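You operate a simulated robot arm through the tools that you are given. There is no shell and no other tool.

The job below is to be done with a simulated two-armed robot. You get a single attempt, and the scene is never put back.

## Task
Stir one spoonful of red dye evenly into the white pot.
Fine: all stands on the mortar bench; use the pale paddle, spill nothing, put spoon and paddle back. Set down upright: white spoon, pale paddle.

It is judged by the outcome, as a careful person would: the job done as asked, and still so three seconds after it is handed in. It fails if anything else is knocked over, pushed out of place, dropped, spilled or broken.

## Robot
Two 7-joint arms with two-finger parallel grippers on one trunk that stands fixed in place. Base frame: the origin is at the foot of the trunk, x ahead of it, y to its left, z up; the work surface is at about z = 802. Lengths are in mm, angles in degrees, forces in N, time in s.
The left shoulder is at [50, 158, 1183], the right one opposite. With the tool pointing down near the work surface each hand reaches from about 100 to 660 mm from the base axis, measured 20 degrees to its own side. Payload 3.91 kg a hand.
The TCP of each hand is the grasp point between the finger pads, 30 mm short of the fingertips. In the tool frame z runs along the fingers and y along their closing line. Largest opening 110 mm; finger width 20, thickness 10; the body of the gripper, 48 by 112 mm, starts 55 mm behind the TCP.
Orientation is that of the tool frame in the base frame, as a unit quaternion [x, y, z, w]. With the fingers straight down and closing along the base's y, the tool's x points along the base's -x, its y along +y and its z along -z.

## Interface
- The arms move only by the tool jog_arm. It takes "left_steps", "right_steps" or both (then of equal length, played together; a hand with none holds still); each is a list of rows, each a list of 7 numbers: the shift along the tool's x, y, z in units of 300 mm (1.0 is 300 mm), then the turn, a rotation vector about the tool's x, y, z in units of 180 degrees (1.0 is 180 degrees), then the opening, from 0 (shut) to 1 (fully open). In form: [[tx, ty, tz, ax, ay, az, claw], ...]. A call has 1 to 20 rows; each row is the pose to reach, as a shift and turn from the pose commanded when the call began, along the tool's axes at that moment. A call with a number of a shift or a turn outside -1 to 1 is refused whole. Rows are played at 5 a second. More than 50 mm and 8.6 degrees between two rows, or a gripper value outside its range, and nothing of the call is played. Where a pose cannot be reached the arm comes as near as it can. A force on the tool above 40 N (or 10 N above the force at the start of the call, whichever is more), or a blocked arm, ends the call early, and 0.2 s more pass. Each finger travels about 153 mm/s and halts on what it meets, pressing with about 23 N; the grip force reading is that of the motor and also rises with nothing between the fingers. The clock runs only during rows and for 0.2 s after the last one: add rows that repeat a pose to give the fingers time. It gives the time, the measured TCP pose, the force on the tool (base axes), the opening and the grip force at its end, in the units of the frame above (readings bear some noise), with the torque about the TCP (base axes, N m) and any sound that the robot's microphone picked up.
- Cameras (640 x 400 px; columns grow to the right, rows downward): "scene" is now at [115.6, -49.8, 1341]; the picture's right is [-0.54, -0.84, 0.00], its down [-0.32, 0.21, -0.93] and it looks along [0.78, -0.50, -0.38] (base axes); focal length 214 px, centre (320, 200). "left" rides on the left gripper at [72, -17, -103] in its tool frame; the picture's right is [0.23, 0.97, 0.00], its down [-0.76, 0.18, -0.62] and it looks along [-0.61, 0.14, 0.78] (tool axes); focal length 222 px, centre (320, 200). "right" rides on the right gripper at [73, 17, -103] in its tool frame; the picture's right is [-0.23, 0.97, 0.00], its down [-0.76, -0.18, -0.62] and it looks along [-0.61, -0.14, 0.78] (tool axes); focal length 222 px, centre (320, 200). There is no depth. A picture from a camera that has moved, and an enlarged one, comes with that camera's place and axes in the base frame and with its lens.
- capture(camera): a new picture of that camera. It takes no simulated time.
- raise_lower(by): slides the trunk up (or, below 0, down) by that many mm; the arms and the scene camera ride with it, the base frame stays. It gives what a move gives, with no picture.
- aim_head(pan, tilt): turns the head with the scene camera to pan (to the left, within 80 degrees either way) and tilt (down, from -29 to 69), counted from straight ahead of the robot. It gives what a move gives.
- inspect(camera, box): a new picture of the part [left, top, right, bottom] of that camera's present view, enlarged. It takes no simulated time.
- sign_off(): hands the job in; it is judged then, once.

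Nothing tells you positions but the pictures and the camera data. Unless the task says otherwise, let go and move clear before handing in.

The tools are called as a command line: name --argument value ..., lists and objects as JSON in quotes. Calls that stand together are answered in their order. jog_arm: Moves the arms, as the interface text tells. Its arguments: {"type":"object","properties":{"left_steps":{"type":"array","items":{"type":"array","items":{"type":"number"}}},"right_steps":{"type":"array","items":{"type":"array","items":{"type":"number"}}}},"required":[]} The other tools are called the same way: raise_lower (by) moves the trunk up or down; aim_head (pan, tilt) turns the head that bears the scene camera; capture (camera) takes a picture; inspect (camera, box) takes an enlarged picture of a part of a camera's view; sign_off () hands the job in.

At the start:

```text
time: 0.0
left_ee_pos: [337.6, -46.4, 1298.2]
left_tcp_rot: [0.0, 1.0, 0.0, 0.0]
left_wrist_force: [0.0, 0.2, 0.2]
left_wrist_torque: [-0.01, -0.02, 0.02]
left_grip_width: 109.9
left_gripper_force: 0.2
right_ee_pos: [366.8, -393.8, 1265.4]
right_tcp_rot: [0.001, 1.0, 0.0, 0.0]
right_wrist_force: [0.3, 0.5, -0.1]
right_wrist_torque: [-0.03, 0.02, 0.02]
right_grip_width: 110.1
right_gripper_force: 0.1
trunk travel left (down, up): [-425.0, 57.0]
head pan, tilt (commanded): [-32.9, 22.3]
```

scene: 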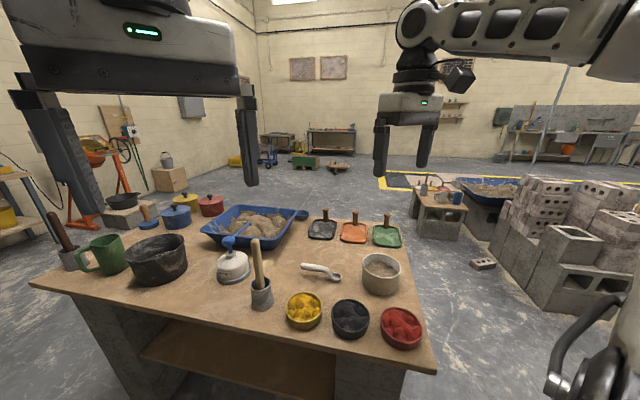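
right: 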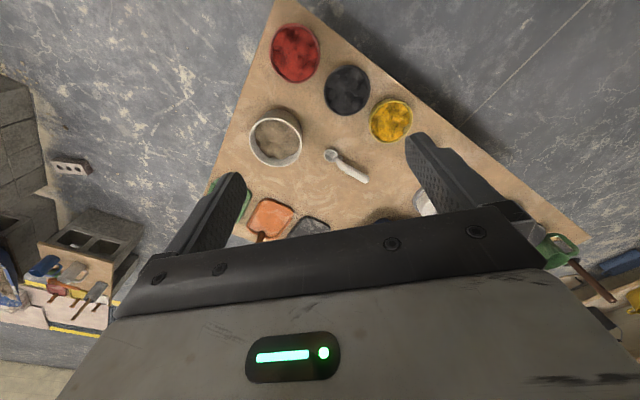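
left: 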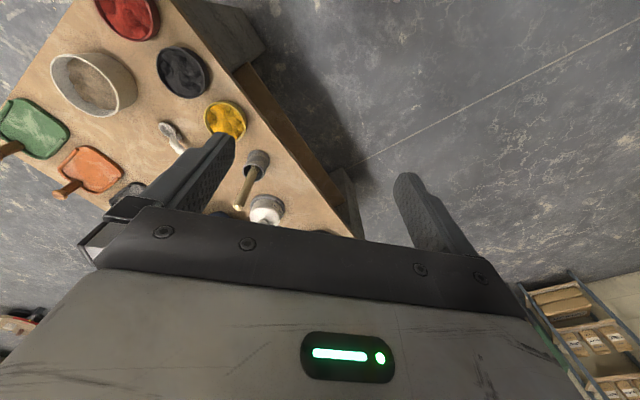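

I see the bench with the white pot, a white spoon lying on the bench, a pale paddle standing in a grey holder, and red, black and yellow dye bowls near the front. I'll look closer before moving anything.

inspect --camera "scene" --box '[200, 220, 440, 370]'

inspect --camera "right" --box '[200, 0, 440, 250]'

inspect --camera "left" --box '[0, 0, 360, 240]'

inspect --camera "scene" --box '[20, 180, 260, 330]'

```text
2.67 times, centred on (320, 295) of scene
camera zoom: at [115.6, -49.8, 1341.0], right [-0.54, -0.84, 0.0], down [-0.32, 0.21, -0.93], along [0.78, -0.5, -0.38], focal length 572 px, centre (320, -53)
```

zoom: 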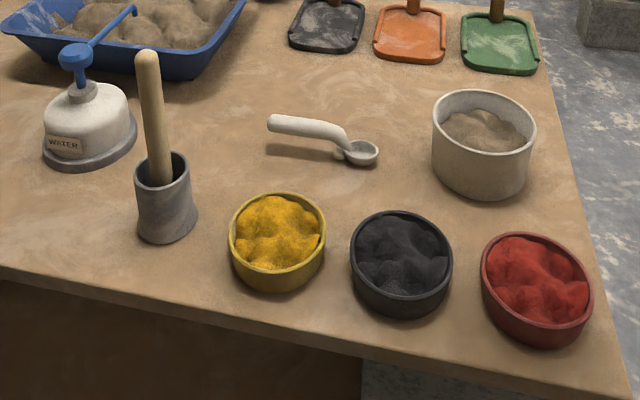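

```text
1.60 times, centred on (320, 125) of right
camera zoom: at [293.5, -377.7, 1369.4], right [0.23, 0.97, 0.0], down [0.76, -0.18, 0.62], along [0.61, -0.14, -0.78], focal length 355 px, centre (320, 320)
```

zoom: 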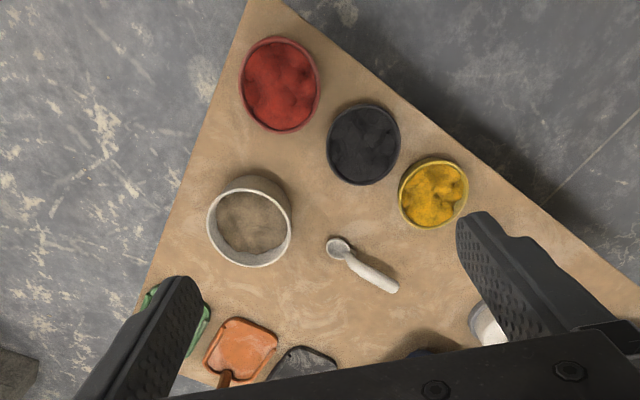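

```text
1.67 times, centred on (180, 120) of left
camera zoom: at [265.0, -64.3, 1402.4], right [-0.23, 0.97, 0.0], down [0.76, 0.18, 0.62], along [0.61, 0.14, -0.78], focal length 370 px, centre (553, 333)
```

zoom: 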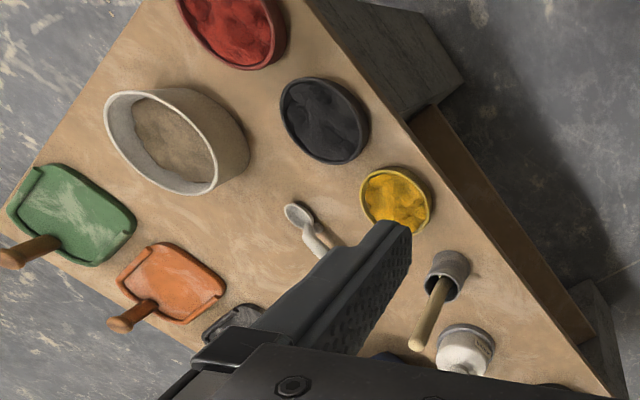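

```text
2.67 times, centred on (140, 255) of scene
camera zoom: at [115.6, -49.8, 1341.0], right [-0.54, -0.84, 0.0], down [-0.32, 0.21, -0.93], along [0.78, -0.5, -0.38], focal length 572 px, centre (800, 53)
```

zoom: 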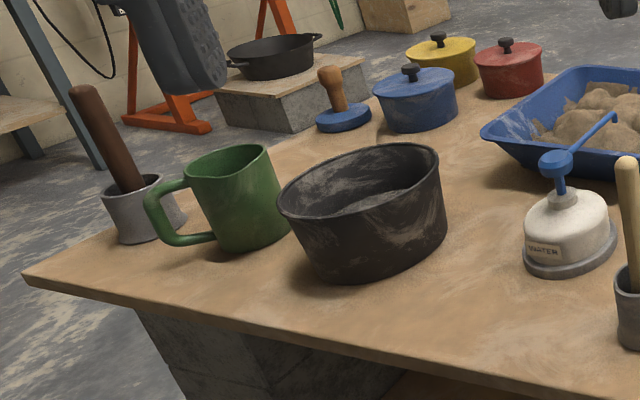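

The spoon bowl lies at about (577,-411) with its handle rising toward (667,-332). The red bowl is near (329,-437), the white pot near (474,-519), and the pale paddle's holder near (620,-170). I'll bring the right hand high over the spoon and turn it square to the handle for a better look.

jog_arm --right_steps '[[-0.0743, -0.002, 0.0683, 0, 0, -0.0229, 1], [-0.1487, -0.004, 0.1367, 0, 0, -0.0459, 1], [-0.223, -0.006, 0.205, 0, 0, -0.0688, 1], [-0.2973, -0.008, 0.2733, 0, 0, -0.0918, 1], [-0.3717, -0.01, 0.3417, 0, 0, -0.1147, 1], [-0.446, -0.012, 0.41, 0, 0, -0.1376, 0.8], [-0.5203, -0.014, 0.4783, 0, 0, -0.1606, 0.6], [-0.5947, -0.016, 0.5467, 0, 0, -0.1835, 0.5], [-0.669, -0.018, 0.615, 0, 0, -0.2065, 0.5], [-0.7433, -0.02, 0.6833, 0, 0, -0.2294, 0.5], [-0.7433, -0.02, 0.6833, 0, 0, -0.2294, 0.5]]'

capture --camera "right"

capture --camera "scene"

```text
time: 2.4
left_ee_pos: [337.5, -46.4, 1298.1]
left_tcp_rot: [0.0, 1.0, 0.0, 0.0]
left_wrist_force: [-0.6, -0.5, 0.4]
left_wrist_torque: [-0.03, 0.04, 0.01]
left_grip_width: 110.1
left_gripper_force: 0.0
right_ee_pos: [578.6, -399.2, 1060.8]
right_tcp_rot: [-0.353, 0.936, 0.0, 0.001]
right_wrist_force: [0.3, -0.4, 0.1]
right_wrist_torque: [-0.02, 0.04, 0.02]
right_grip_width: 55.3
right_gripper_force: 0.0
right hand out of reach, approached as far as the arm can: row 10, 11
trunk travel left (down, up): [-425.0, 57.0]
head pan, tilt (commanded): [-32.9, 22.3]
```

```text
taken
camera right: at [512.3, -435.2, 1164.6], right [-0.47, 0.88, 0.0], down [0.69, 0.37, 0.62], along [0.55, 0.29, -0.78], focal length 222 px, centre (320, 200)
```

right: 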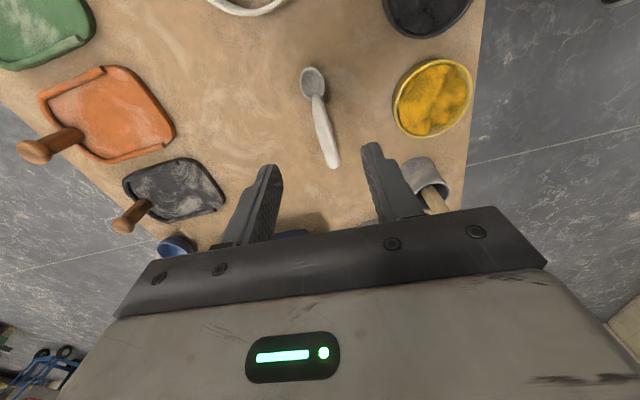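

```text
taken
camera scene: at [115.9, -49.7, 1340.9], right [-0.54, -0.84, 0.0], down [-0.32, 0.21, -0.93], along [0.78, -0.5, -0.38], focal length 214 px, centre (320, 200)
```

scene: 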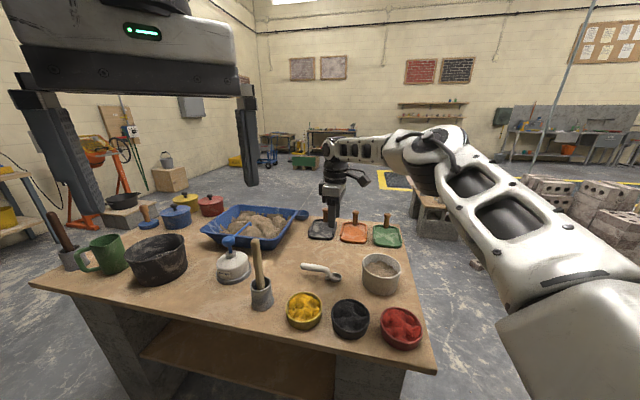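

The right hand is high above the spoon and the arm is close to full stretch. I'll zoom in on the spoon and the other items to fix their geometry.

inspect --camera "right" --box '[270, 50, 370, 180]'

inspect --camera "scene" --box '[285, 245, 355, 295]'

inspect --camera "left" --box '[140, 80, 300, 230]'

```text
3.08 times, centred on (320, 115) of right
camera zoom: at [512.3, -435.2, 1164.6], right [-0.47, 0.88, 0.0], down [0.69, 0.37, 0.62], along [0.55, 0.29, -0.78], focal length 684 px, centre (320, 462)
```

zoom: 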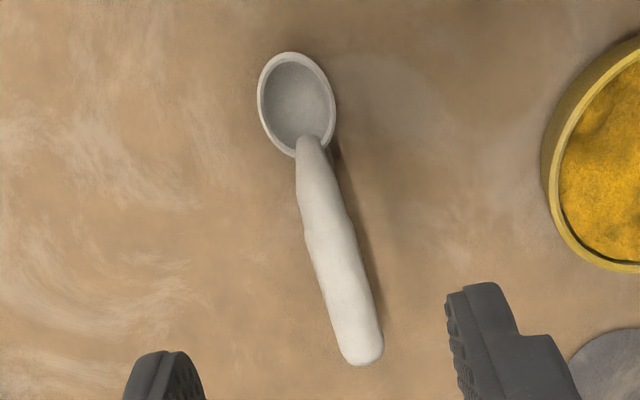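

```text
8.00 times, centred on (320, 270) of scene
camera zoom: at [115.9, -49.7, 1340.9], right [-0.54, -0.84, 0.0], down [-0.32, 0.21, -0.93], along [0.78, -0.5, -0.38], focal length 1716 px, centre (320, -360)
```

zoom: 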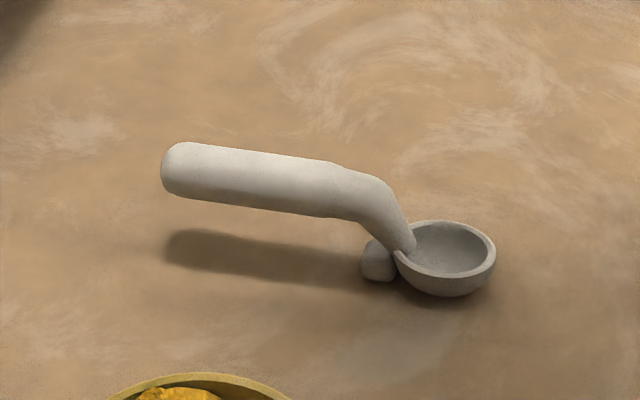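

```text
2.67 times, centred on (220, 155) of left
camera zoom: at [265.2, -64.2, 1402.3], right [-0.23, 0.97, 0.0], down [0.76, 0.18, 0.62], along [0.61, 0.14, -0.78], focal length 592 px, centre (587, 320)
```

zoom: 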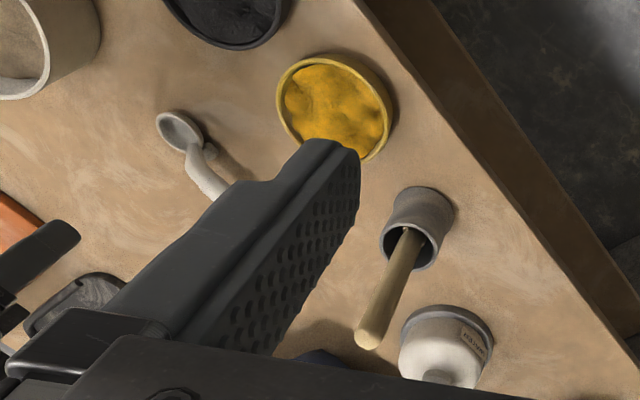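

The spoon's handle is a level cylinder about 22 mm thick at z≈837, running at about 45° from (612,-381) to (668,-325). It stands on its bowl and a small foot. It is at the edge of the right hand's reach, so I'll lower the trunk and move the left arm out of the way to the left.

jog_arm --left_steps '[[0, 0.1, 0, 0, 0, 0, 1], [0, 0.2, 0, 0, 0, 0, 1], [0, 0.3, 0, 0, 0, 0, 1], [0, 0.4, 0, 0, 0, 0, 1], [0, 0.5, 0, 0, 0, 0, 1], [0, 0.6, 0, 0, 0, 0, 1], [0, 0.7, 0, 0, 0, 0, 1], [0, 0.8, 0, 0, 0, 0, 1], [0, 0.9, 0, 0, 0, 0, 1], [0, 0.9, 0, 0, 0, 0, 1]]'

raise_lower --by -120

capture --camera "right"

capture --camera "scene"

```text
time: 4.6
left_ee_pos: [339.8, 222.5, 1298.1]
left_tcp_rot: [0.0, 1.0, 0.001, 0.0]
left_wrist_force: [-0.3, -0.4, -0.1]
left_wrist_torque: [-0.02, -0.03, 0.03]
left_grip_width: 110.1
left_gripper_force: 0.1
right_ee_pos: [578.1, -399.9, 1061.8]
right_tcp_rot: [-0.352, 0.936, 0.0, 0.001]
right_wrist_force: [0.0, 0.6, 0.2]
right_wrist_torque: [0.03, 0.01, -0.02]
right_grip_width: 55.1
right_gripper_force: 0.0
trunk travel left (down, up): [-425.0, 57.0]
head pan, tilt (commanded): [-32.9, 22.3]
```

```text
time: 6.1
left_ee_pos: [339.6, 222.7, 1177.0]
left_tcp_rot: [0.0, 1.0, 0.0, 0.001]
left_wrist_force: [0.4, -0.2, 0.2]
left_wrist_torque: [-0.01, 0.0, 0.01]
left_grip_width: 110.0
left_gripper_force: 0.1
right_ee_pos: [577.6, -400.0, 941.9]
right_tcp_rot: [-0.352, 0.936, -0.001, 0.001]
right_wrist_force: [0.3, 0.0, 0.3]
right_wrist_torque: [0.01, 0.0, -0.02]
right_grip_width: 55.1
right_gripper_force: 0.1
trunk travel left (down, up): [-305.0, 177.0]
head pan, tilt (commanded): [-32.9, 22.3]
```

```text
taken
camera right: at [511.9, -435.3, 1045.1], right [-0.47, 0.88, 0.0], down [0.69, 0.37, 0.62], along [0.55, 0.29, -0.78], focal length 222 px, centre (320, 200)
```

right: 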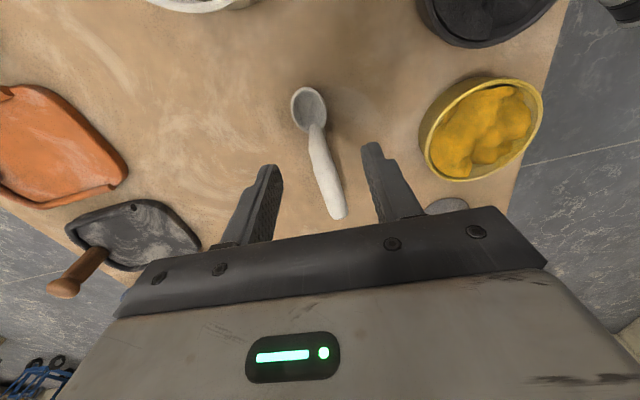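

```text
taken
camera scene: at [115.5, -49.8, 1221.0], right [-0.54, -0.84, 0.0], down [-0.32, 0.21, -0.93], along [0.78, -0.5, -0.38], focal length 214 px, centre (320, 200)
```

scene: 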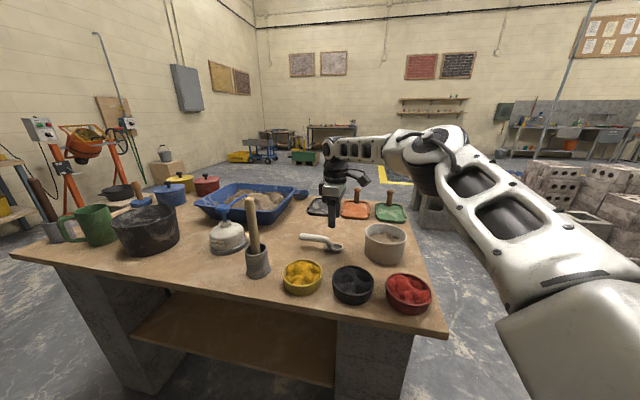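

Both moves went through. I'll take a closer look at the spoon from here to refine its position.

inspect --camera "right" --box '[260, 75, 380, 235]'

inspect --camera "scene" --box '[285, 215, 445, 315]'

```text
2.50 times, centred on (320, 155) of right
camera zoom: at [511.9, -435.3, 1045.1], right [-0.47, 0.88, 0.0], down [0.69, 0.37, 0.62], along [0.55, 0.29, -0.78], focal length 555 px, centre (320, 312)
```

zoom: 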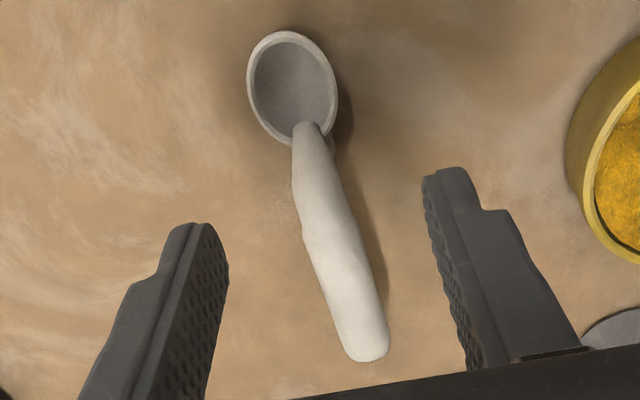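

```text
4.00 times, centred on (365, 265) of scene
camera zoom: at [115.5, -49.8, 1221.0], right [-0.54, -0.84, 0.0], down [-0.32, 0.21, -0.93], along [0.78, -0.5, -0.38], focal length 858 px, centre (140, -60)
```

zoom: 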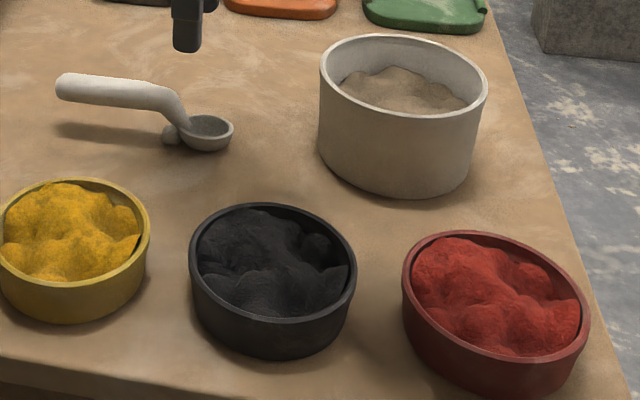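

The handle axis passes through (631,-362) at about 44° and z≈837. I'll move the right hand to a pre-grasp pose 60 mm back from it, tilted about 15° so the arm can reach, with the opening at about 44 mm.

jog_arm --right_steps '[[-0.0624, 0.0102, 0.0326, 0.0209, -0.0005, -0.0039, 0.45], [-0.1248, 0.0203, 0.0651, 0.0418, -0.001, -0.0077, 0.4], [-0.1873, 0.0305, 0.0977, 0.0627, -0.0015, -0.0116, 0.4], [-0.2497, 0.0407, 0.1303, 0.0836, -0.002, -0.0155, 0.4], [-0.2497, 0.0407, 0.1303, 0.0836, -0.002, -0.0155, 0.4]]'

capture --camera "right"

capture --camera "scene"

```text
time: 7.3
left_ee_pos: [336.8, 222.7, 1178.0]
left_tcp_rot: [0.0, 1.0, 0.001, 0.0]
left_wrist_force: [-0.4, 0.5, 0.2]
left_wrist_torque: [0.02, 0.0, -0.01]
left_grip_width: 109.9
left_gripper_force: 0.0
right_ee_pos: [601.5, -347.8, 908.5]
right_tcp_rot: [-0.371, 0.919, -0.123, 0.05]
right_wrist_force: [1.1, -0.3, -0.5]
right_wrist_torque: [-0.01, 0.01, 0.02]
right_grip_width: 44.1
right_gripper_force: 0.0
right hand out of reach, approached as far as the arm can: row 1, 2, 3, 4, 5
trunk travel left (down, up): [-305.0, 177.0]
head pan, tilt (commanded): [-32.9, 22.3]
```

```text
taken
camera right: at [518.5, -367.1, 1004.1], right [-0.49, 0.83, -0.26], down [0.55, 0.52, 0.65], along [0.68, 0.18, -0.72], focal length 222 px, centre (320, 200)
```

right: 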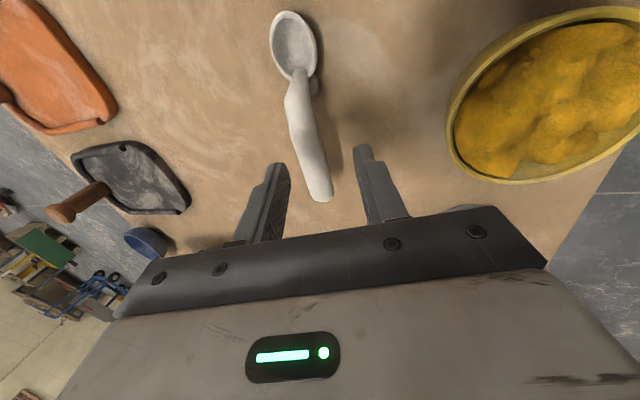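

```text
taken
camera scene: at [115.6, -49.7, 1221.0], right [-0.54, -0.84, 0.0], down [-0.32, 0.21, -0.93], along [0.78, -0.5, -0.38], focal length 214 px, centre (320, 200)
```

scene: 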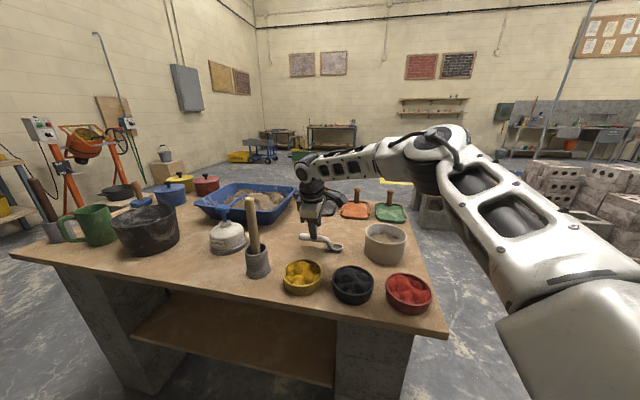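

The arm stopped short at (601,-348,908), still well above everything. I want to see how the arm is configured before choosing a better approach.

inspect --camera "scene" --box '[280, 100, 640, 325]'

aim_head --pan -60 --tilt 15

capture --camera "scene"

```text
1.78 times, centred on (460, 212) of scene
camera zoom: at [115.6, -49.7, 1221.0], right [-0.54, -0.84, 0.0], down [-0.32, 0.21, -0.93], along [0.78, -0.5, -0.38], focal length 381 px, centre (71, 178)
```

zoom: 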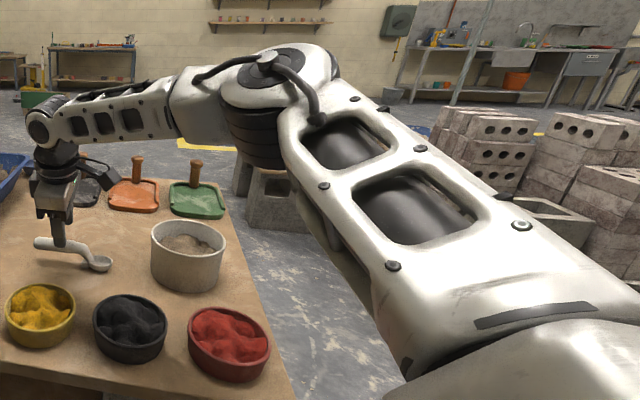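

```text
time: 8.2
left_ee_pos: [337.9, 223.1, 1177.5]
left_tcp_rot: [0.0, 1.0, 0.0, 0.0]
left_wrist_force: [0.4, -0.4, 0.2]
left_wrist_torque: [0.01, 0.02, 0.01]
left_grip_width: 109.9
left_gripper_force: 0.1
right_ee_pos: [600.2, -347.7, 908.2]
right_tcp_rot: [-0.371, 0.919, -0.122, 0.05]
right_wrist_force: [0.1, 0.1, -0.9]
right_wrist_torque: [-0.03, 0.02, 0.0]
right_grip_width: 43.8
right_gripper_force: 0.0
trunk travel left (down, up): [-305.0, 177.0]
head pan, tilt (commanded): [-60.0, 15.0]
```

```text
taken
camera scene: at [84.6, -80.2, 1232.7], right [-0.87, -0.5, 0.0], down [-0.13, 0.22, -0.97], along [0.48, -0.84, -0.26], focal length 214 px, centre (320, 200)
```

scene: 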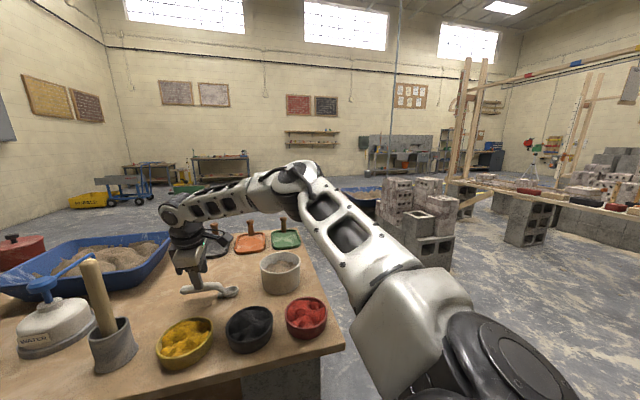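

The elbow is only about half extended, so something other than plain reach is limiting the arm, perhaps a wrist joint. I'll back off to a vertical tool, a bit up and in, to see what pose the controller uses as its starting point.

jog_arm --right_steps '[[0.048, 0.0315, -0.0603, -0.0418, 0, 0, 0.4], [0.096, 0.063, -0.1207, -0.0836, 0, 0, 0.4], [0.096, 0.063, -0.1207, -0.0836, 0, 0, 0.4]]'

```text
time: 9.0
left_ee_pos: [337.4, 222.6, 1176.9]
left_tcp_rot: [0.0, 1.0, 0.0, 0.0]
left_wrist_force: [0.6, -0.1, 0.4]
left_wrist_torque: [0.0, -0.02, 0.0]
left_grip_width: 110.1
left_gripper_force: 0.1
right_ee_pos: [559.6, -347.8, 938.2]
right_tcp_rot: [-0.376, 0.927, 0.0, 0.001]
right_wrist_force: [0.1, -0.3, 0.6]
right_wrist_torque: [0.03, -0.02, -0.02]
right_grip_width: 44.0
right_gripper_force: 0.1
trunk travel left (down, up): [-305.0, 177.0]
head pan, tilt (commanded): [-60.0, 15.0]
```

The controller counts from the pose it actually reached. Next I'll test how far the arm goes outward with the tool vertical at this yaw, still well above the bench.

jog_arm --right_steps '[[-0.036, -0.0347, 0, 0, 0, 0, 0.4], [-0.0719, -0.0693, 0, 0, 0, 0, 0.4], [-0.1079, -0.104, 0, 0, 0, 0, 0.4], [-0.1438, -0.1386, 0, 0, 0, 0, 0.4], [-0.1798, -0.1733, 0, 0, 0, 0, 0.4], [-0.1798, -0.1733, 0, 0, 0, 0, 0.4]]'

capture --camera "scene"

```text
time: 10.4
left_ee_pos: [338.0, 222.9, 1176.3]
left_tcp_rot: [0.0, 1.0, -0.001, 0.0]
left_wrist_force: [-0.6, 0.4, 0.7]
left_wrist_torque: [-0.01, -0.04, 0.0]
left_grip_width: 110.1
left_gripper_force: 0.1
right_ee_pos: [578.7, -348.3, 941.0]
right_tcp_rot: [-0.376, 0.927, 0.0, 0.001]
right_wrist_force: [0.2, 0.1, -0.2]
right_wrist_torque: [-0.01, 0.02, -0.02]
right_grip_width: 44.0
right_gripper_force: 0.1
right hand out of reach, approached as far as the arm can: row 2, 3, 4, 5, 6
trunk travel left (down, up): [-305.0, 177.0]
head pan, tilt (commanded): [-60.0, 15.0]
```

```text
taken
camera scene: at [84.5, -80.2, 1232.8], right [-0.87, -0.5, 0.0], down [-0.13, 0.22, -0.97], along [0.48, -0.84, -0.26], focal length 214 px, centre (320, 200)
```

scene: 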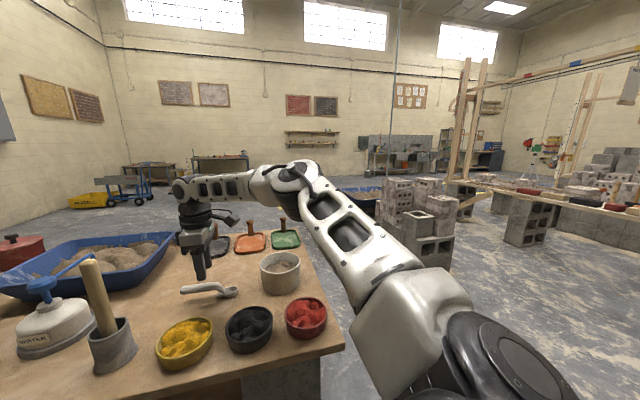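

The arm stops at x≈579 with the tool vertical at this yaw. I'll turn the hand back to yaw 0 and push outward again to see whether yaw is the limit. It stays high and clear of the paddle.

jog_arm --right_steps '[[0, 0, 0, 0, 0, 0.0407, 0.4], [0, 0, 0, 0, 0, 0.0815, 0.4], [0, 0, 0, 0, 0, 0.1222, 0.4], [0, 0, 0, 0, 0, 0.163, 0.4], [0, 0, 0, 0, 0, 0.2037, 0.4], [0, 0, 0, 0, 0, 0.2444, 0.4], [-0.036, -0.0347, 0, 0, 0, 0.2444, 0.4], [-0.0719, -0.0693, 0, 0, 0, 0.2444, 0.4], [-0.1079, -0.104, 0, 0, 0, 0.2444, 0.4], [-0.1438, -0.1386, 0, 0, 0, 0.2444, 0.4], [-0.1438, -0.1386, 0, 0, 0, 0.2444, 0.4]]'

capture --camera "scene"

```text
time: 12.8
left_ee_pos: [337.3, 222.6, 1178.5]
left_tcp_rot: [0.0, 1.0, 0.0, 0.0]
left_wrist_force: [-0.3, 0.0, 0.4]
left_wrist_torque: [-0.03, 0.01, 0.02]
left_grip_width: 109.8
left_gripper_force: 0.1
right_ee_pos: [577.9, -348.9, 940.2]
right_tcp_rot: [0.0, 1.0, 0.001, 0.001]
right_wrist_force: [0.9, 0.0, -0.3]
right_wrist_torque: [0.01, -0.02, -0.03]
right_grip_width: 43.7
right_gripper_force: 0.0
right hand out of reach, approached as far as the arm can: row 7, 8, 9, 10, 11
trunk travel left (down, up): [-305.0, 177.0]
head pan, tilt (commanded): [-60.0, 15.0]
```

```text
taken
camera scene: at [84.5, -80.2, 1232.8], right [-0.87, -0.5, 0.0], down [-0.13, 0.22, -0.97], along [0.48, -0.84, -0.26], focal length 214 px, centre (320, 200)
```

scene: 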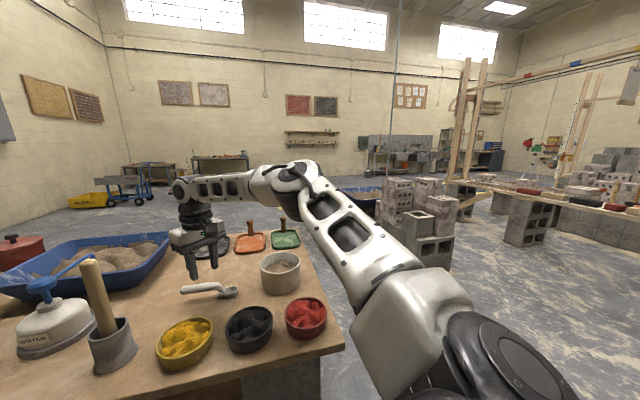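

The elbow seems stuck in a raised position because I lowered the trunk, and the stated reach is for the original height. I'll raise the trunk back most of the way and then bring the hand down to the spoon with the tilted pose.

raise_lower --by 100

jog_arm --right_steps '[[0.0038, 0, 0.0524, 0.0136, -0.0055, -0.0346, 0.4], [0.0076, 0, 0.1048, 0.0271, -0.011, -0.0693, 0.4], [0.0114, 0, 0.1571, 0.0407, -0.0165, -0.1039, 0.4], [0.0153, 0, 0.2095, 0.0543, -0.0219, -0.1385, 0.4], [0.0191, 0, 0.2619, 0.0679, -0.0274, -0.1731, 0.4], [0.0229, 0, 0.3143, 0.0814, -0.0329, -0.2078, 0.4], [0.0267, 0, 0.3667, 0.095, -0.0384, -0.2424, 0.4], [0.0267, 0, 0.3667, 0.095, -0.0384, -0.2424, 0.4]]'

capture --camera "scene"

```text
time: 14.1
left_ee_pos: [338.4, 223.0, 1278.4]
left_tcp_rot: [0.0, 1.0, -0.001, 0.0]
left_wrist_force: [0.9, 0.8, 0.0]
left_wrist_torque: [-0.02, -0.04, 0.02]
left_grip_width: 110.2
left_gripper_force: 0.0
right_ee_pos: [578.9, -349.1, 1039.8]
right_tcp_rot: [0.0, 1.0, 0.0, 0.0]
right_wrist_force: [0.0, -0.6, -0.5]
right_wrist_torque: [-0.01, -0.01, 0.03]
right_grip_width: 44.1
right_gripper_force: 0.0
trunk travel left (down, up): [-405.0, 77.0]
head pan, tilt (commanded): [-60.0, 15.0]
```

```text
time: 15.9
left_ee_pos: [337.2, 222.5, 1278.5]
left_tcp_rot: [0.0, 1.0, 0.0, 0.001]
left_wrist_force: [-0.7, 0.0, -0.7]
left_wrist_torque: [-0.01, -0.04, 0.01]
left_grip_width: 110.1
left_gripper_force: 0.1
right_ee_pos: [569.9, -349.4, 928.7]
right_tcp_rot: [-0.371, 0.915, -0.145, 0.059]
right_wrist_force: [0.4, 0.5, -0.4]
right_wrist_torque: [0.05, -0.02, 0.02]
right_grip_width: 44.1
right_gripper_force: 0.0
trunk travel left (down, up): [-405.0, 77.0]
head pan, tilt (commanded): [-60.0, 15.0]
```

```text
taken
camera scene: at [84.5, -80.2, 1332.8], right [-0.87, -0.5, 0.0], down [-0.13, 0.22, -0.97], along [0.48, -0.84, -0.26], focal length 214 px, centre (320, 200)
```

scene: 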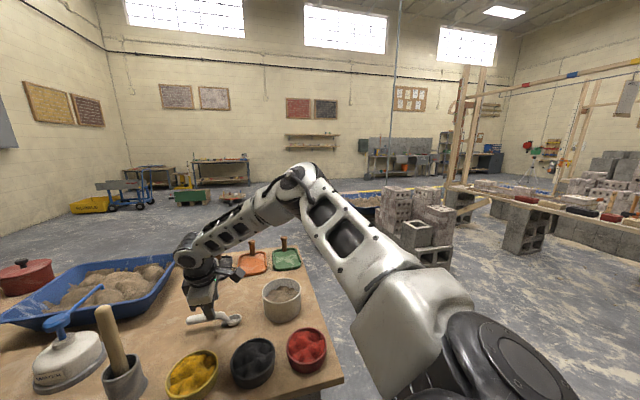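

The elbow dropped as hoped. Now I'll move out to the pre-grasp pose.

jog_arm --right_steps '[[-0.0432, -0.0223, 0.0376, 0, 0, 0, 0.4], [-0.0863, -0.0447, 0.0753, 0, 0, 0, 0.4], [-0.1295, -0.067, 0.1129, 0, 0, 0, 0.4], [-0.1295, -0.067, 0.1129, 0, 0, 0, 0.4]]'

capture --camera "right"

```text
time: 16.9
left_ee_pos: [337.4, 223.4, 1278.0]
left_tcp_rot: [0.0, 1.0, 0.0, 0.0]
left_wrist_force: [-0.6, -0.2, -0.3]
left_wrist_torque: [-0.02, 0.06, -0.01]
left_grip_width: 110.2
left_gripper_force: 0.1
right_ee_pos: [576.0, -355.5, 929.9]
right_tcp_rot: [-0.37, 0.916, -0.145, 0.059]
right_wrist_force: [0.3, 0.3, 0.5]
right_wrist_torque: [0.01, 0.01, -0.01]
right_grip_width: 43.8
right_gripper_force: 0.1
right hand out of reach, approached as far as the arm can: row 1, 2, 3, 4
trunk travel left (down, up): [-405.0, 77.0]
head pan, tilt (commanded): [-60.0, 15.0]
```

```text
taken
camera right: at [490.7, -371.4, 1023.3], right [-0.48, 0.82, -0.3], down [0.53, 0.55, 0.65], along [0.7, 0.15, -0.7], focal length 222 px, centre (320, 200)
```

right: 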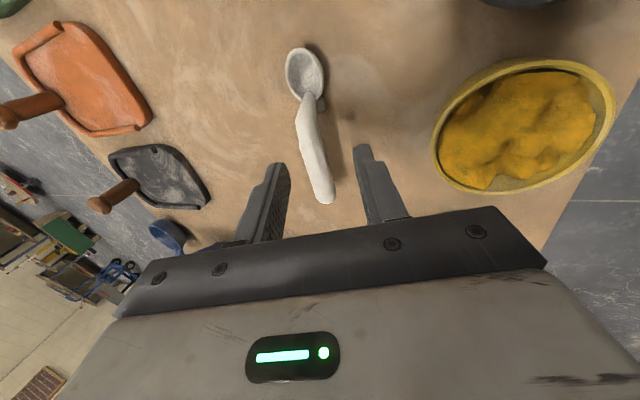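

The upper arm seems locked in one direction, so I'll try changing the arm's posture. I'll lift the hand clear, swing it inward to the left at z≈1080, above the paddle top, and come back out with the elbow in a different place.

jog_arm --right_steps '[[0.0067, 0.0187, -0.0674, -0.0119, 0.0048, 0.0303, 0.4], [0.0134, 0.0374, -0.1348, -0.0238, 0.0096, 0.0606, 0.4], [0.0201, 0.0561, -0.2022, -0.0356, 0.0144, 0.0909, 0.4], [0.0269, 0.0749, -0.2697, -0.0475, 0.0192, 0.1212, 0.4], [0.0336, 0.0936, -0.3371, -0.0594, 0.024, 0.1515, 0.4], [0.0403, 0.1123, -0.4045, -0.0713, 0.0288, 0.1818, 0.4], [0.047, 0.131, -0.4719, -0.0831, 0.0336, 0.2121, 0.4], [0.0537, 0.1497, -0.5393, -0.095, 0.0384, 0.2424, 0.4], [-0.0309, 0.2465, -0.5766, -0.095, 0.0384, 0.2424, 0.4], [-0.1155, 0.3434, -0.614, -0.095, 0.0384, 0.2424, 0.4], [-0.2002, 0.4402, -0.6513, -0.095, 0.0384, 0.2424, 0.4], [-0.2848, 0.537, -0.6886, -0.095, 0.0384, 0.2424, 0.4], [-0.3694, 0.6339, -0.726, -0.095, 0.0384, 0.2424, 0.4], [-0.454, 0.7307, -0.7633, -0.095, 0.0384, 0.2424, 0.4], [-0.454, 0.7307, -0.7633, -0.095, 0.0384, 0.2424, 0.4]]'

aim_head --pan -40 --tilt 20

capture --camera "scene"

```text
time: 20.1
left_ee_pos: [338.9, 223.1, 1278.4]
left_tcp_rot: [0.0, 1.0, 0.0, 0.0]
left_wrist_force: [1.0, 0.8, -0.3]
left_wrist_torque: [0.0, 0.01, 0.0]
left_grip_width: 109.8
left_gripper_force: 0.1
right_ee_pos: [442.6, -124.0, 1078.8]
right_tcp_rot: [0.0, 1.0, 0.001, 0.001]
right_wrist_force: [0.0, -1.1, -0.6]
right_wrist_torque: [0.02, 0.02, 0.0]
right_grip_width: 44.2
right_gripper_force: 0.0
right hand out of reach, approached as far as the arm can: row 12, 13, 14, 15
trunk travel left (down, up): [-405.0, 77.0]
head pan, tilt (commanded): [-60.0, 15.0]
```

```text
time: 21.0
left_ee_pos: [338.5, 223.9, 1277.0]
left_tcp_rot: [0.0, 1.0, -0.001, -0.001]
left_wrist_force: [-0.4, 0.7, -0.1]
left_wrist_torque: [0.0, -0.04, -0.03]
left_grip_width: 109.8
left_gripper_force: 0.1
right_ee_pos: [441.6, -125.0, 1078.8]
right_tcp_rot: [-0.001, 1.0, 0.001, 0.001]
right_wrist_force: [0.5, 0.1, -0.7]
right_wrist_torque: [0.0, -0.02, -0.01]
right_grip_width: 44.0
right_gripper_force: 0.2
trunk travel left (down, up): [-405.0, 77.0]
head pan, tilt (commanded): [-40.0, 20.0]
```

```text
taken
camera scene: at [109.1, -59.3, 1324.6], right [-0.64, -0.77, 0.0], down [-0.26, 0.22, -0.94], along [0.72, -0.6, -0.34], focal length 214 px, centre (320, 200)
```

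scene: 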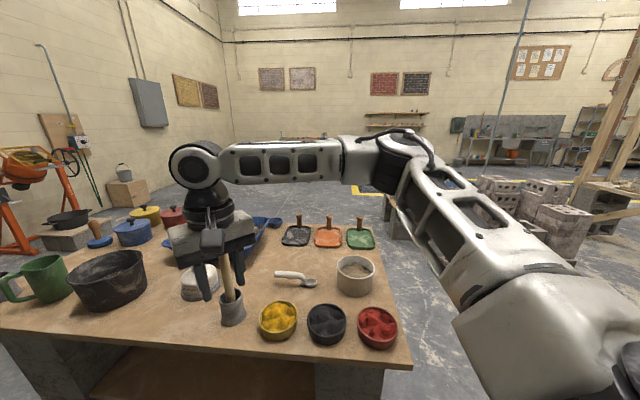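

The hand is at (442,-124,1079), and the elbow still sticks out to the right. I'll lower the hand in close, then extend to learn how the elbow behaves at working height, staying clear of the paddle and the yellow bowl.

jog_arm --right_steps '[[0, -0.0367, 0.1193, 0, 0, 0, 0.4], [0, -0.0733, 0.2387, 0, 0, 0, 0.4], [0, -0.11, 0.358, 0, 0, 0, 0.4], [0, -0.1467, 0.4773, 0, 0, 0, 0.4], [0, -0.1833, 0.5667, 0, 0, 0, 0.4], [0, -0.1833, 0.5667, 0, 0, 0, 0.4]]'

capture --camera "scene"

```text
time: 22.4
left_ee_pos: [337.1, 223.8, 1278.4]
left_tcp_rot: [0.0, 1.0, 0.0, -0.001]
left_wrist_force: [0.4, -0.2, 0.1]
left_wrist_torque: [-0.03, 0.02, -0.03]
left_grip_width: 109.8
left_gripper_force: 0.0
right_ee_pos: [441.6, -180.9, 910.4]
right_tcp_rot: [-0.001, 1.0, 0.0, 0.002]
right_wrist_force: [0.1, -0.2, 0.3]
right_wrist_torque: [0.01, -0.01, -0.01]
right_grip_width: 43.9
right_gripper_force: 0.2
trunk travel left (down, up): [-405.0, 77.0]
head pan, tilt (commanded): [-40.0, 20.0]
```

```text
taken
camera scene: at [109.1, -59.1, 1324.6], right [-0.64, -0.77, 0.0], down [-0.26, 0.22, -0.94], along [0.72, -0.6, -0.34], focal length 214 px, centre (320, 200)
```

scene: 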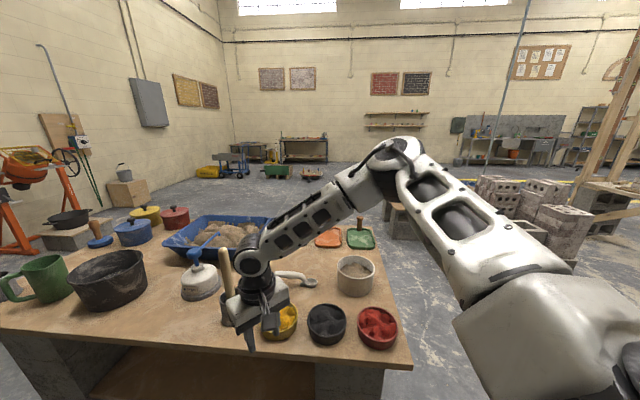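

The forearm slopes down now. I'll extend straight ahead at this height, stopping well short of the paddle, to measure how far the arm reaches.

jog_arm --right_steps '[[-0.08, 0, 0, 0, 0, 0, 0.4], [-0.16, 0, 0, 0, 0, 0, 0.4], [-0.24, 0, 0, 0, 0, 0, 0.4], [-0.32, 0, 0, 0, 0, 0, 0.4], [-0.38, 0, 0, 0, 0, 0, 0.4], [-0.38, 0, 0, 0, 0, 0, 0.4]]'

capture --camera "scene"

```text
time: 23.8
left_ee_pos: [338.6, 222.9, 1277.2]
left_tcp_rot: [0.0, 1.0, 0.0, 0.001]
left_wrist_force: [-0.3, 0.0, -0.4]
left_wrist_torque: [0.0, 0.04, 0.01]
left_grip_width: 109.8
left_gripper_force: 0.1
right_ee_pos: [498.6, -215.7, 938.8]
right_tcp_rot: [0.0, 1.0, 0.0, 0.002]
right_wrist_force: [-0.2, 0.0, 0.4]
right_wrist_torque: [0.0, 0.02, 0.01]
right_grip_width: 43.8
right_gripper_force: 0.1
right hand out of reach, approached as far as the arm can: row 1, 2, 3, 4, 5, 6
trunk travel left (down, up): [-405.0, 77.0]
head pan, tilt (commanded): [-40.0, 20.0]
```

```text
taken
camera scene: at [109.1, -59.2, 1324.6], right [-0.64, -0.77, 0.0], down [-0.26, 0.22, -0.94], along [0.72, -0.6, -0.34], focal length 214 px, centre (320, 200)
```

scene: 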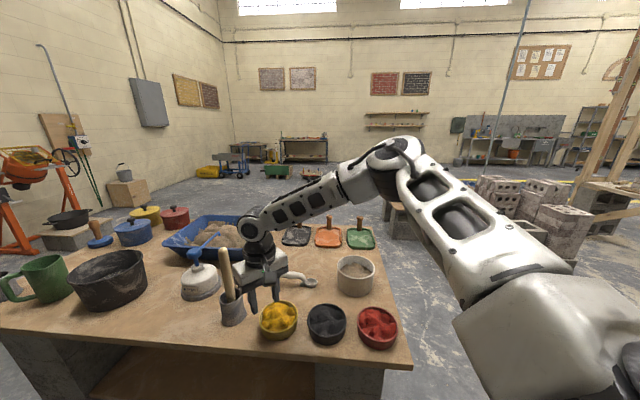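

Fitting the stopped positions shows the elbow stuck at one spot, about (280,-378,1260), with the wrist on a sphere around it. I'll fold the arm in close to the body at low height, so the elbow can take another posture, and then extend again.

jog_arm --right_steps '[[0.12, 0.03, 0, 0, 0, 0, 0.4], [0.24, 0.06, 0, 0, 0, 0, 0.4], [0.36, 0.09, 0, 0, 0, 0, 0.4], [0.48, 0.12, 0, 0, 0, 0, 0.4], [0.6, 0.16, 0, 0, 0, 0, 0.4], [0.72, 0.2, 0, 0, 0, 0, 0.4], [0.84, 0.24, 0, 0, 0, 0, 0.4], [0.94, 0.28, 0, 0, 0, 0, 0.4], [0.94, 0.28, 0, 0, 0, 0, 0.4]]'

capture --camera "scene"

```text
time: 25.8
left_ee_pos: [337.3, 223.8, 1278.1]
left_tcp_rot: [-0.001, 1.0, 0.0, 0.0]
left_wrist_force: [0.5, 0.3, 0.5]
left_wrist_torque: [-0.03, 0.0, 0.02]
left_grip_width: 110.3
left_gripper_force: 0.0
right_ee_pos: [242.0, -118.0, 934.4]
right_tcp_rot: [0.0, 1.0, 0.0, 0.002]
right_wrist_force: [0.8, 0.2, 0.5]
right_wrist_torque: [-0.02, -0.01, 0.03]
right_grip_width: 44.0
right_gripper_force: 0.0
right hand out of reach, approached as far as the arm can: row 7, 8, 9
trunk travel left (down, up): [-405.0, 77.0]
head pan, tilt (commanded): [-40.0, 20.0]
```

```text
taken
camera scene: at [109.1, -59.1, 1324.6], right [-0.64, -0.77, 0.0], down [-0.26, 0.22, -0.94], along [0.72, -0.6, -0.34], focal length 214 px, centre (320, 200)
```

scene: 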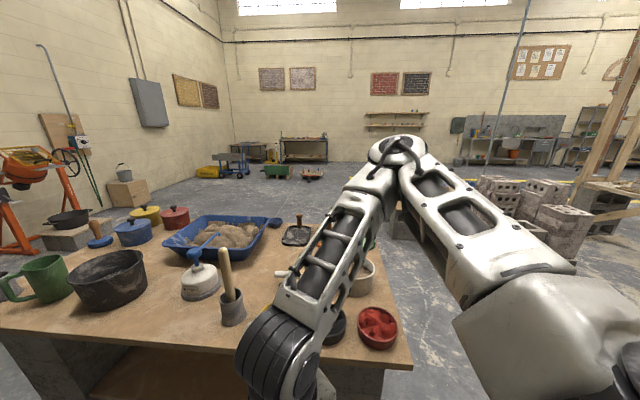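

The elbow keeps staying in the same place. I'll look at the mirrored left arm and then at the right shoulder to understand how the arm is built.

aim_head --pan 45 --tilt 10

capture --camera "scene"

aim_head --pan -78 --tilt 30

capture --camera "scene"

```text
time: 27.4
left_ee_pos: [337.9, 222.5, 1278.3]
left_tcp_rot: [0.0, 1.0, 0.001, 0.0]
left_wrist_force: [0.9, 0.3, -1.6]
left_wrist_torque: [-0.01, -0.02, -0.05]
left_grip_width: 109.7
left_gripper_force: 0.1
right_ee_pos: [241.5, -119.9, 935.3]
right_tcp_rot: [0.001, 1.0, 0.0, 0.001]
right_wrist_force: [1.0, 0.7, 0.1]
right_wrist_torque: [0.0, -0.03, -0.01]
right_grip_width: 43.9
right_gripper_force: 0.1
trunk travel left (down, up): [-405.0, 77.0]
head pan, tilt (commanded): [45.0, 10.0]
```

```text
taken
camera scene: at [103.6, 66.4, 1340.9], right [0.71, -0.71, 0.0], down [-0.12, -0.12, -0.98], along [0.7, 0.7, -0.17], focal length 214 px, centre (320, 200)
```

scene: 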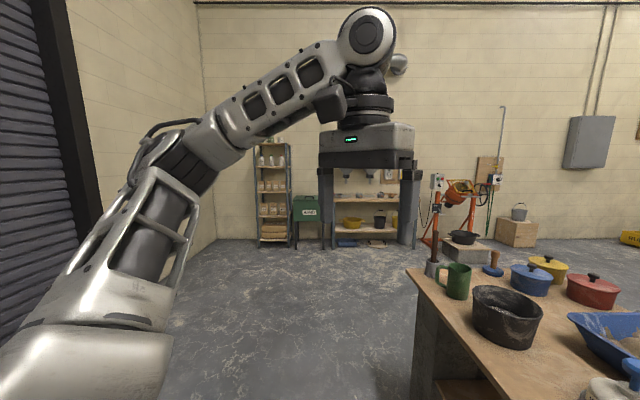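

```text
time: 29.4
left_ee_pos: [339.6, 223.4, 1277.5]
left_tcp_rot: [0.0, 1.0, 0.0, 0.0]
left_wrist_force: [0.4, 0.7, -0.1]
left_wrist_torque: [0.01, 0.0, 0.0]
left_grip_width: 110.1
left_gripper_force: 0.1
right_ee_pos: [240.6, -119.2, 933.6]
right_tcp_rot: [0.0, 1.0, 0.0, 0.001]
right_wrist_force: [0.9, 0.3, 0.3]
right_wrist_torque: [0.03, -0.01, 0.0]
right_grip_width: 43.8
right_gripper_force: 0.1
trunk travel left (down, up): [-405.0, 77.0]
head pan, tilt (commanded): [-78.0, 30.0]
```

```text
taken
camera scene: at [56.6, -87.8, 1308.6], right [-0.98, -0.21, 0.0], down [-0.1, 0.49, -0.87], along [0.18, -0.85, -0.5], focal length 214 px, centre (320, 200)
```

scene: 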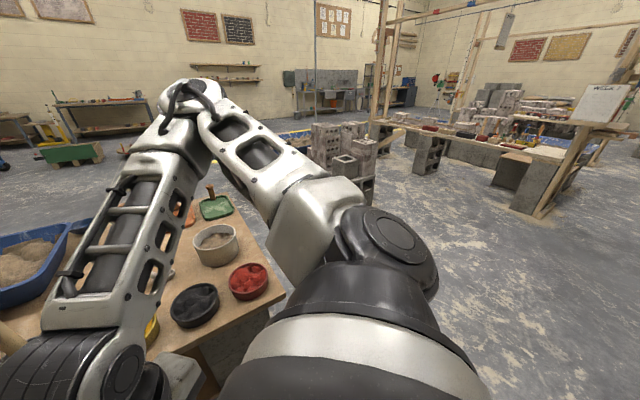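

The elbow won't drop below one position relative to the shoulder, so a lower trunk does give more outward reach, and about 210 mm lower should do it. I'll raise the hand to a clear place near its starting pose first, then lower the trunk.

jog_arm --right_steps '[[-0.025, -0.0542, -0.1025, 0, 0, 0, 0.4], [-0.05, -0.1083, -0.205, 0, 0, 0, 0.4], [-0.075, -0.1625, -0.3075, 0, 0, 0, 0.4], [-0.1, -0.2167, -0.41, 0, 0, 0, 0.4], [-0.125, -0.2708, -0.5125, 0, 0, 0, 0.4], [-0.15, -0.325, -0.615, 0, 0, 0, 0.4], [-0.175, -0.3792, -0.7175, 0, 0, 0, 0.4], [-0.2, -0.4333, -0.82, 0, 0, 0, 0.4], [-0.2542, -0.5542, -0.8283, 0, 0, 0, 0.4], [-0.3083, -0.675, -0.8367, 0, 0, 0, 0.4], [-0.3625, -0.7958, -0.845, 0, 0, 0, 0.4], [-0.4167, -0.9167, -0.8533, 0, 0, 0, 0.4], [-0.4167, -0.9167, -0.8533, 0, 0, 0, 0.4]]'

aim_head --pan -40 --tilt 20

capture --camera "scene"

```text
time: 32.2
left_ee_pos: [338.8, 223.3, 1278.5]
left_tcp_rot: [0.0, 1.0, -0.001, 0.0]
left_wrist_force: [-0.8, -0.5, 0.6]
left_wrist_torque: [-0.01, -0.02, 0.02]
left_grip_width: 110.1
left_gripper_force: 0.2
right_ee_pos: [365.6, -396.9, 1190.5]
right_tcp_rot: [-0.001, 1.0, 0.0, 0.001]
right_wrist_force: [0.4, -0.5, -0.1]
right_wrist_torque: [-0.02, -0.03, -0.02]
right_grip_width: 43.9
right_gripper_force: 0.2
right hand out of reach, approached as far as the arm can: row 1
trunk travel left (down, up): [-405.0, 77.0]
head pan, tilt (commanded): [-78.0, 30.0]
```

```text
time: 33.2
left_ee_pos: [339.0, 222.3, 1277.9]
left_tcp_rot: [0.0, 1.0, 0.0, 0.001]
left_wrist_force: [0.0, -0.8, 0.3]
left_wrist_torque: [-0.01, 0.02, -0.02]
left_grip_width: 109.9
left_gripper_force: 0.2
right_ee_pos: [366.4, -396.5, 1191.3]
right_tcp_rot: [0.001, 1.0, 0.0, 0.001]
right_wrist_force: [-0.2, 0.0, 0.7]
right_wrist_torque: [-0.02, -0.02, -0.02]
right_grip_width: 43.8
right_gripper_force: 0.0
trunk travel left (down, up): [-405.0, 77.0]
head pan, tilt (commanded): [-40.0, 20.0]
```

```text
taken
camera scene: at [109.1, -59.3, 1324.6], right [-0.64, -0.77, 0.0], down [-0.26, 0.22, -0.94], along [0.72, -0.6, -0.34], focal length 214 px, centre (320, 200)
```

scene: 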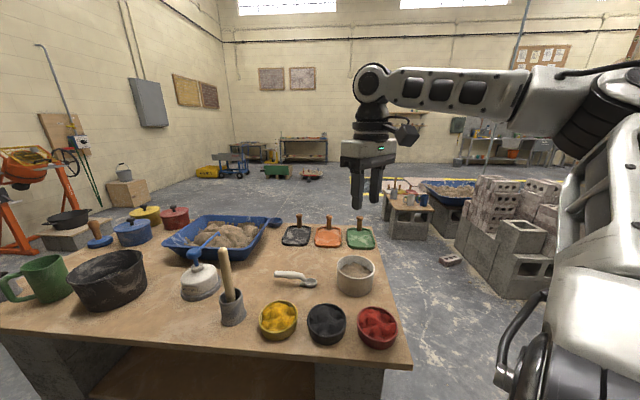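

The elbow moved freely here. Now I'll lower the trunk by 210 mm.

raise_lower --by -210

capture --camera "scene"

capture --camera "right"

```text
time: 35.5
left_ee_pos: [338.0, 223.8, 1068.8]
left_tcp_rot: [0.0, 1.0, 0.0, 0.0]
left_wrist_force: [0.3, -0.2, -0.7]
left_wrist_torque: [0.01, 0.0, 0.0]
left_grip_width: 109.8
left_gripper_force: 0.2
right_ee_pos: [365.7, -395.5, 980.9]
right_tcp_rot: [-0.001, 1.0, 0.0, 0.0]
right_wrist_force: [0.3, 0.6, -0.1]
right_wrist_torque: [0.03, -0.01, -0.01]
right_grip_width: 44.3
right_gripper_force: 0.0
trunk travel left (down, up): [-195.0, 287.0]
head pan, tilt (commanded): [-40.0, 20.0]
```

```text
taken
camera scene: at [109.1, -59.2, 1114.7], right [-0.64, -0.77, 0.0], down [-0.26, 0.22, -0.94], along [0.72, -0.6, -0.34], focal length 214 px, centre (320, 200)
```

scene: 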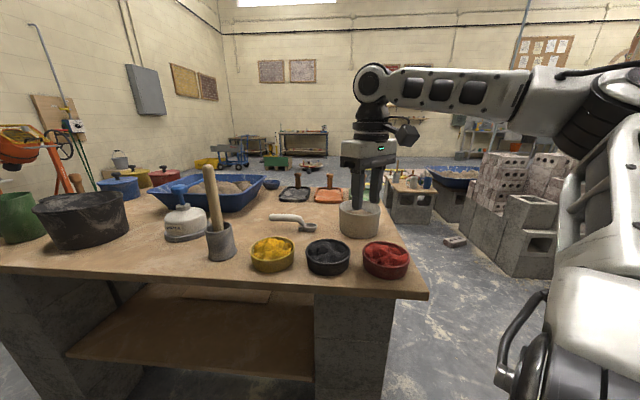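

```text
taken
camera right: at [293.1, -379.5, 1084.8], right [0.23, 0.97, 0.0], down [0.76, -0.18, 0.63], along [0.61, -0.14, -0.78], focal length 222 px, centre (320, 200)
```

right: 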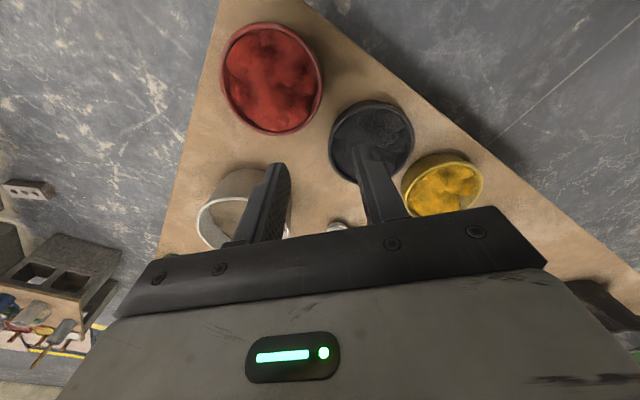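

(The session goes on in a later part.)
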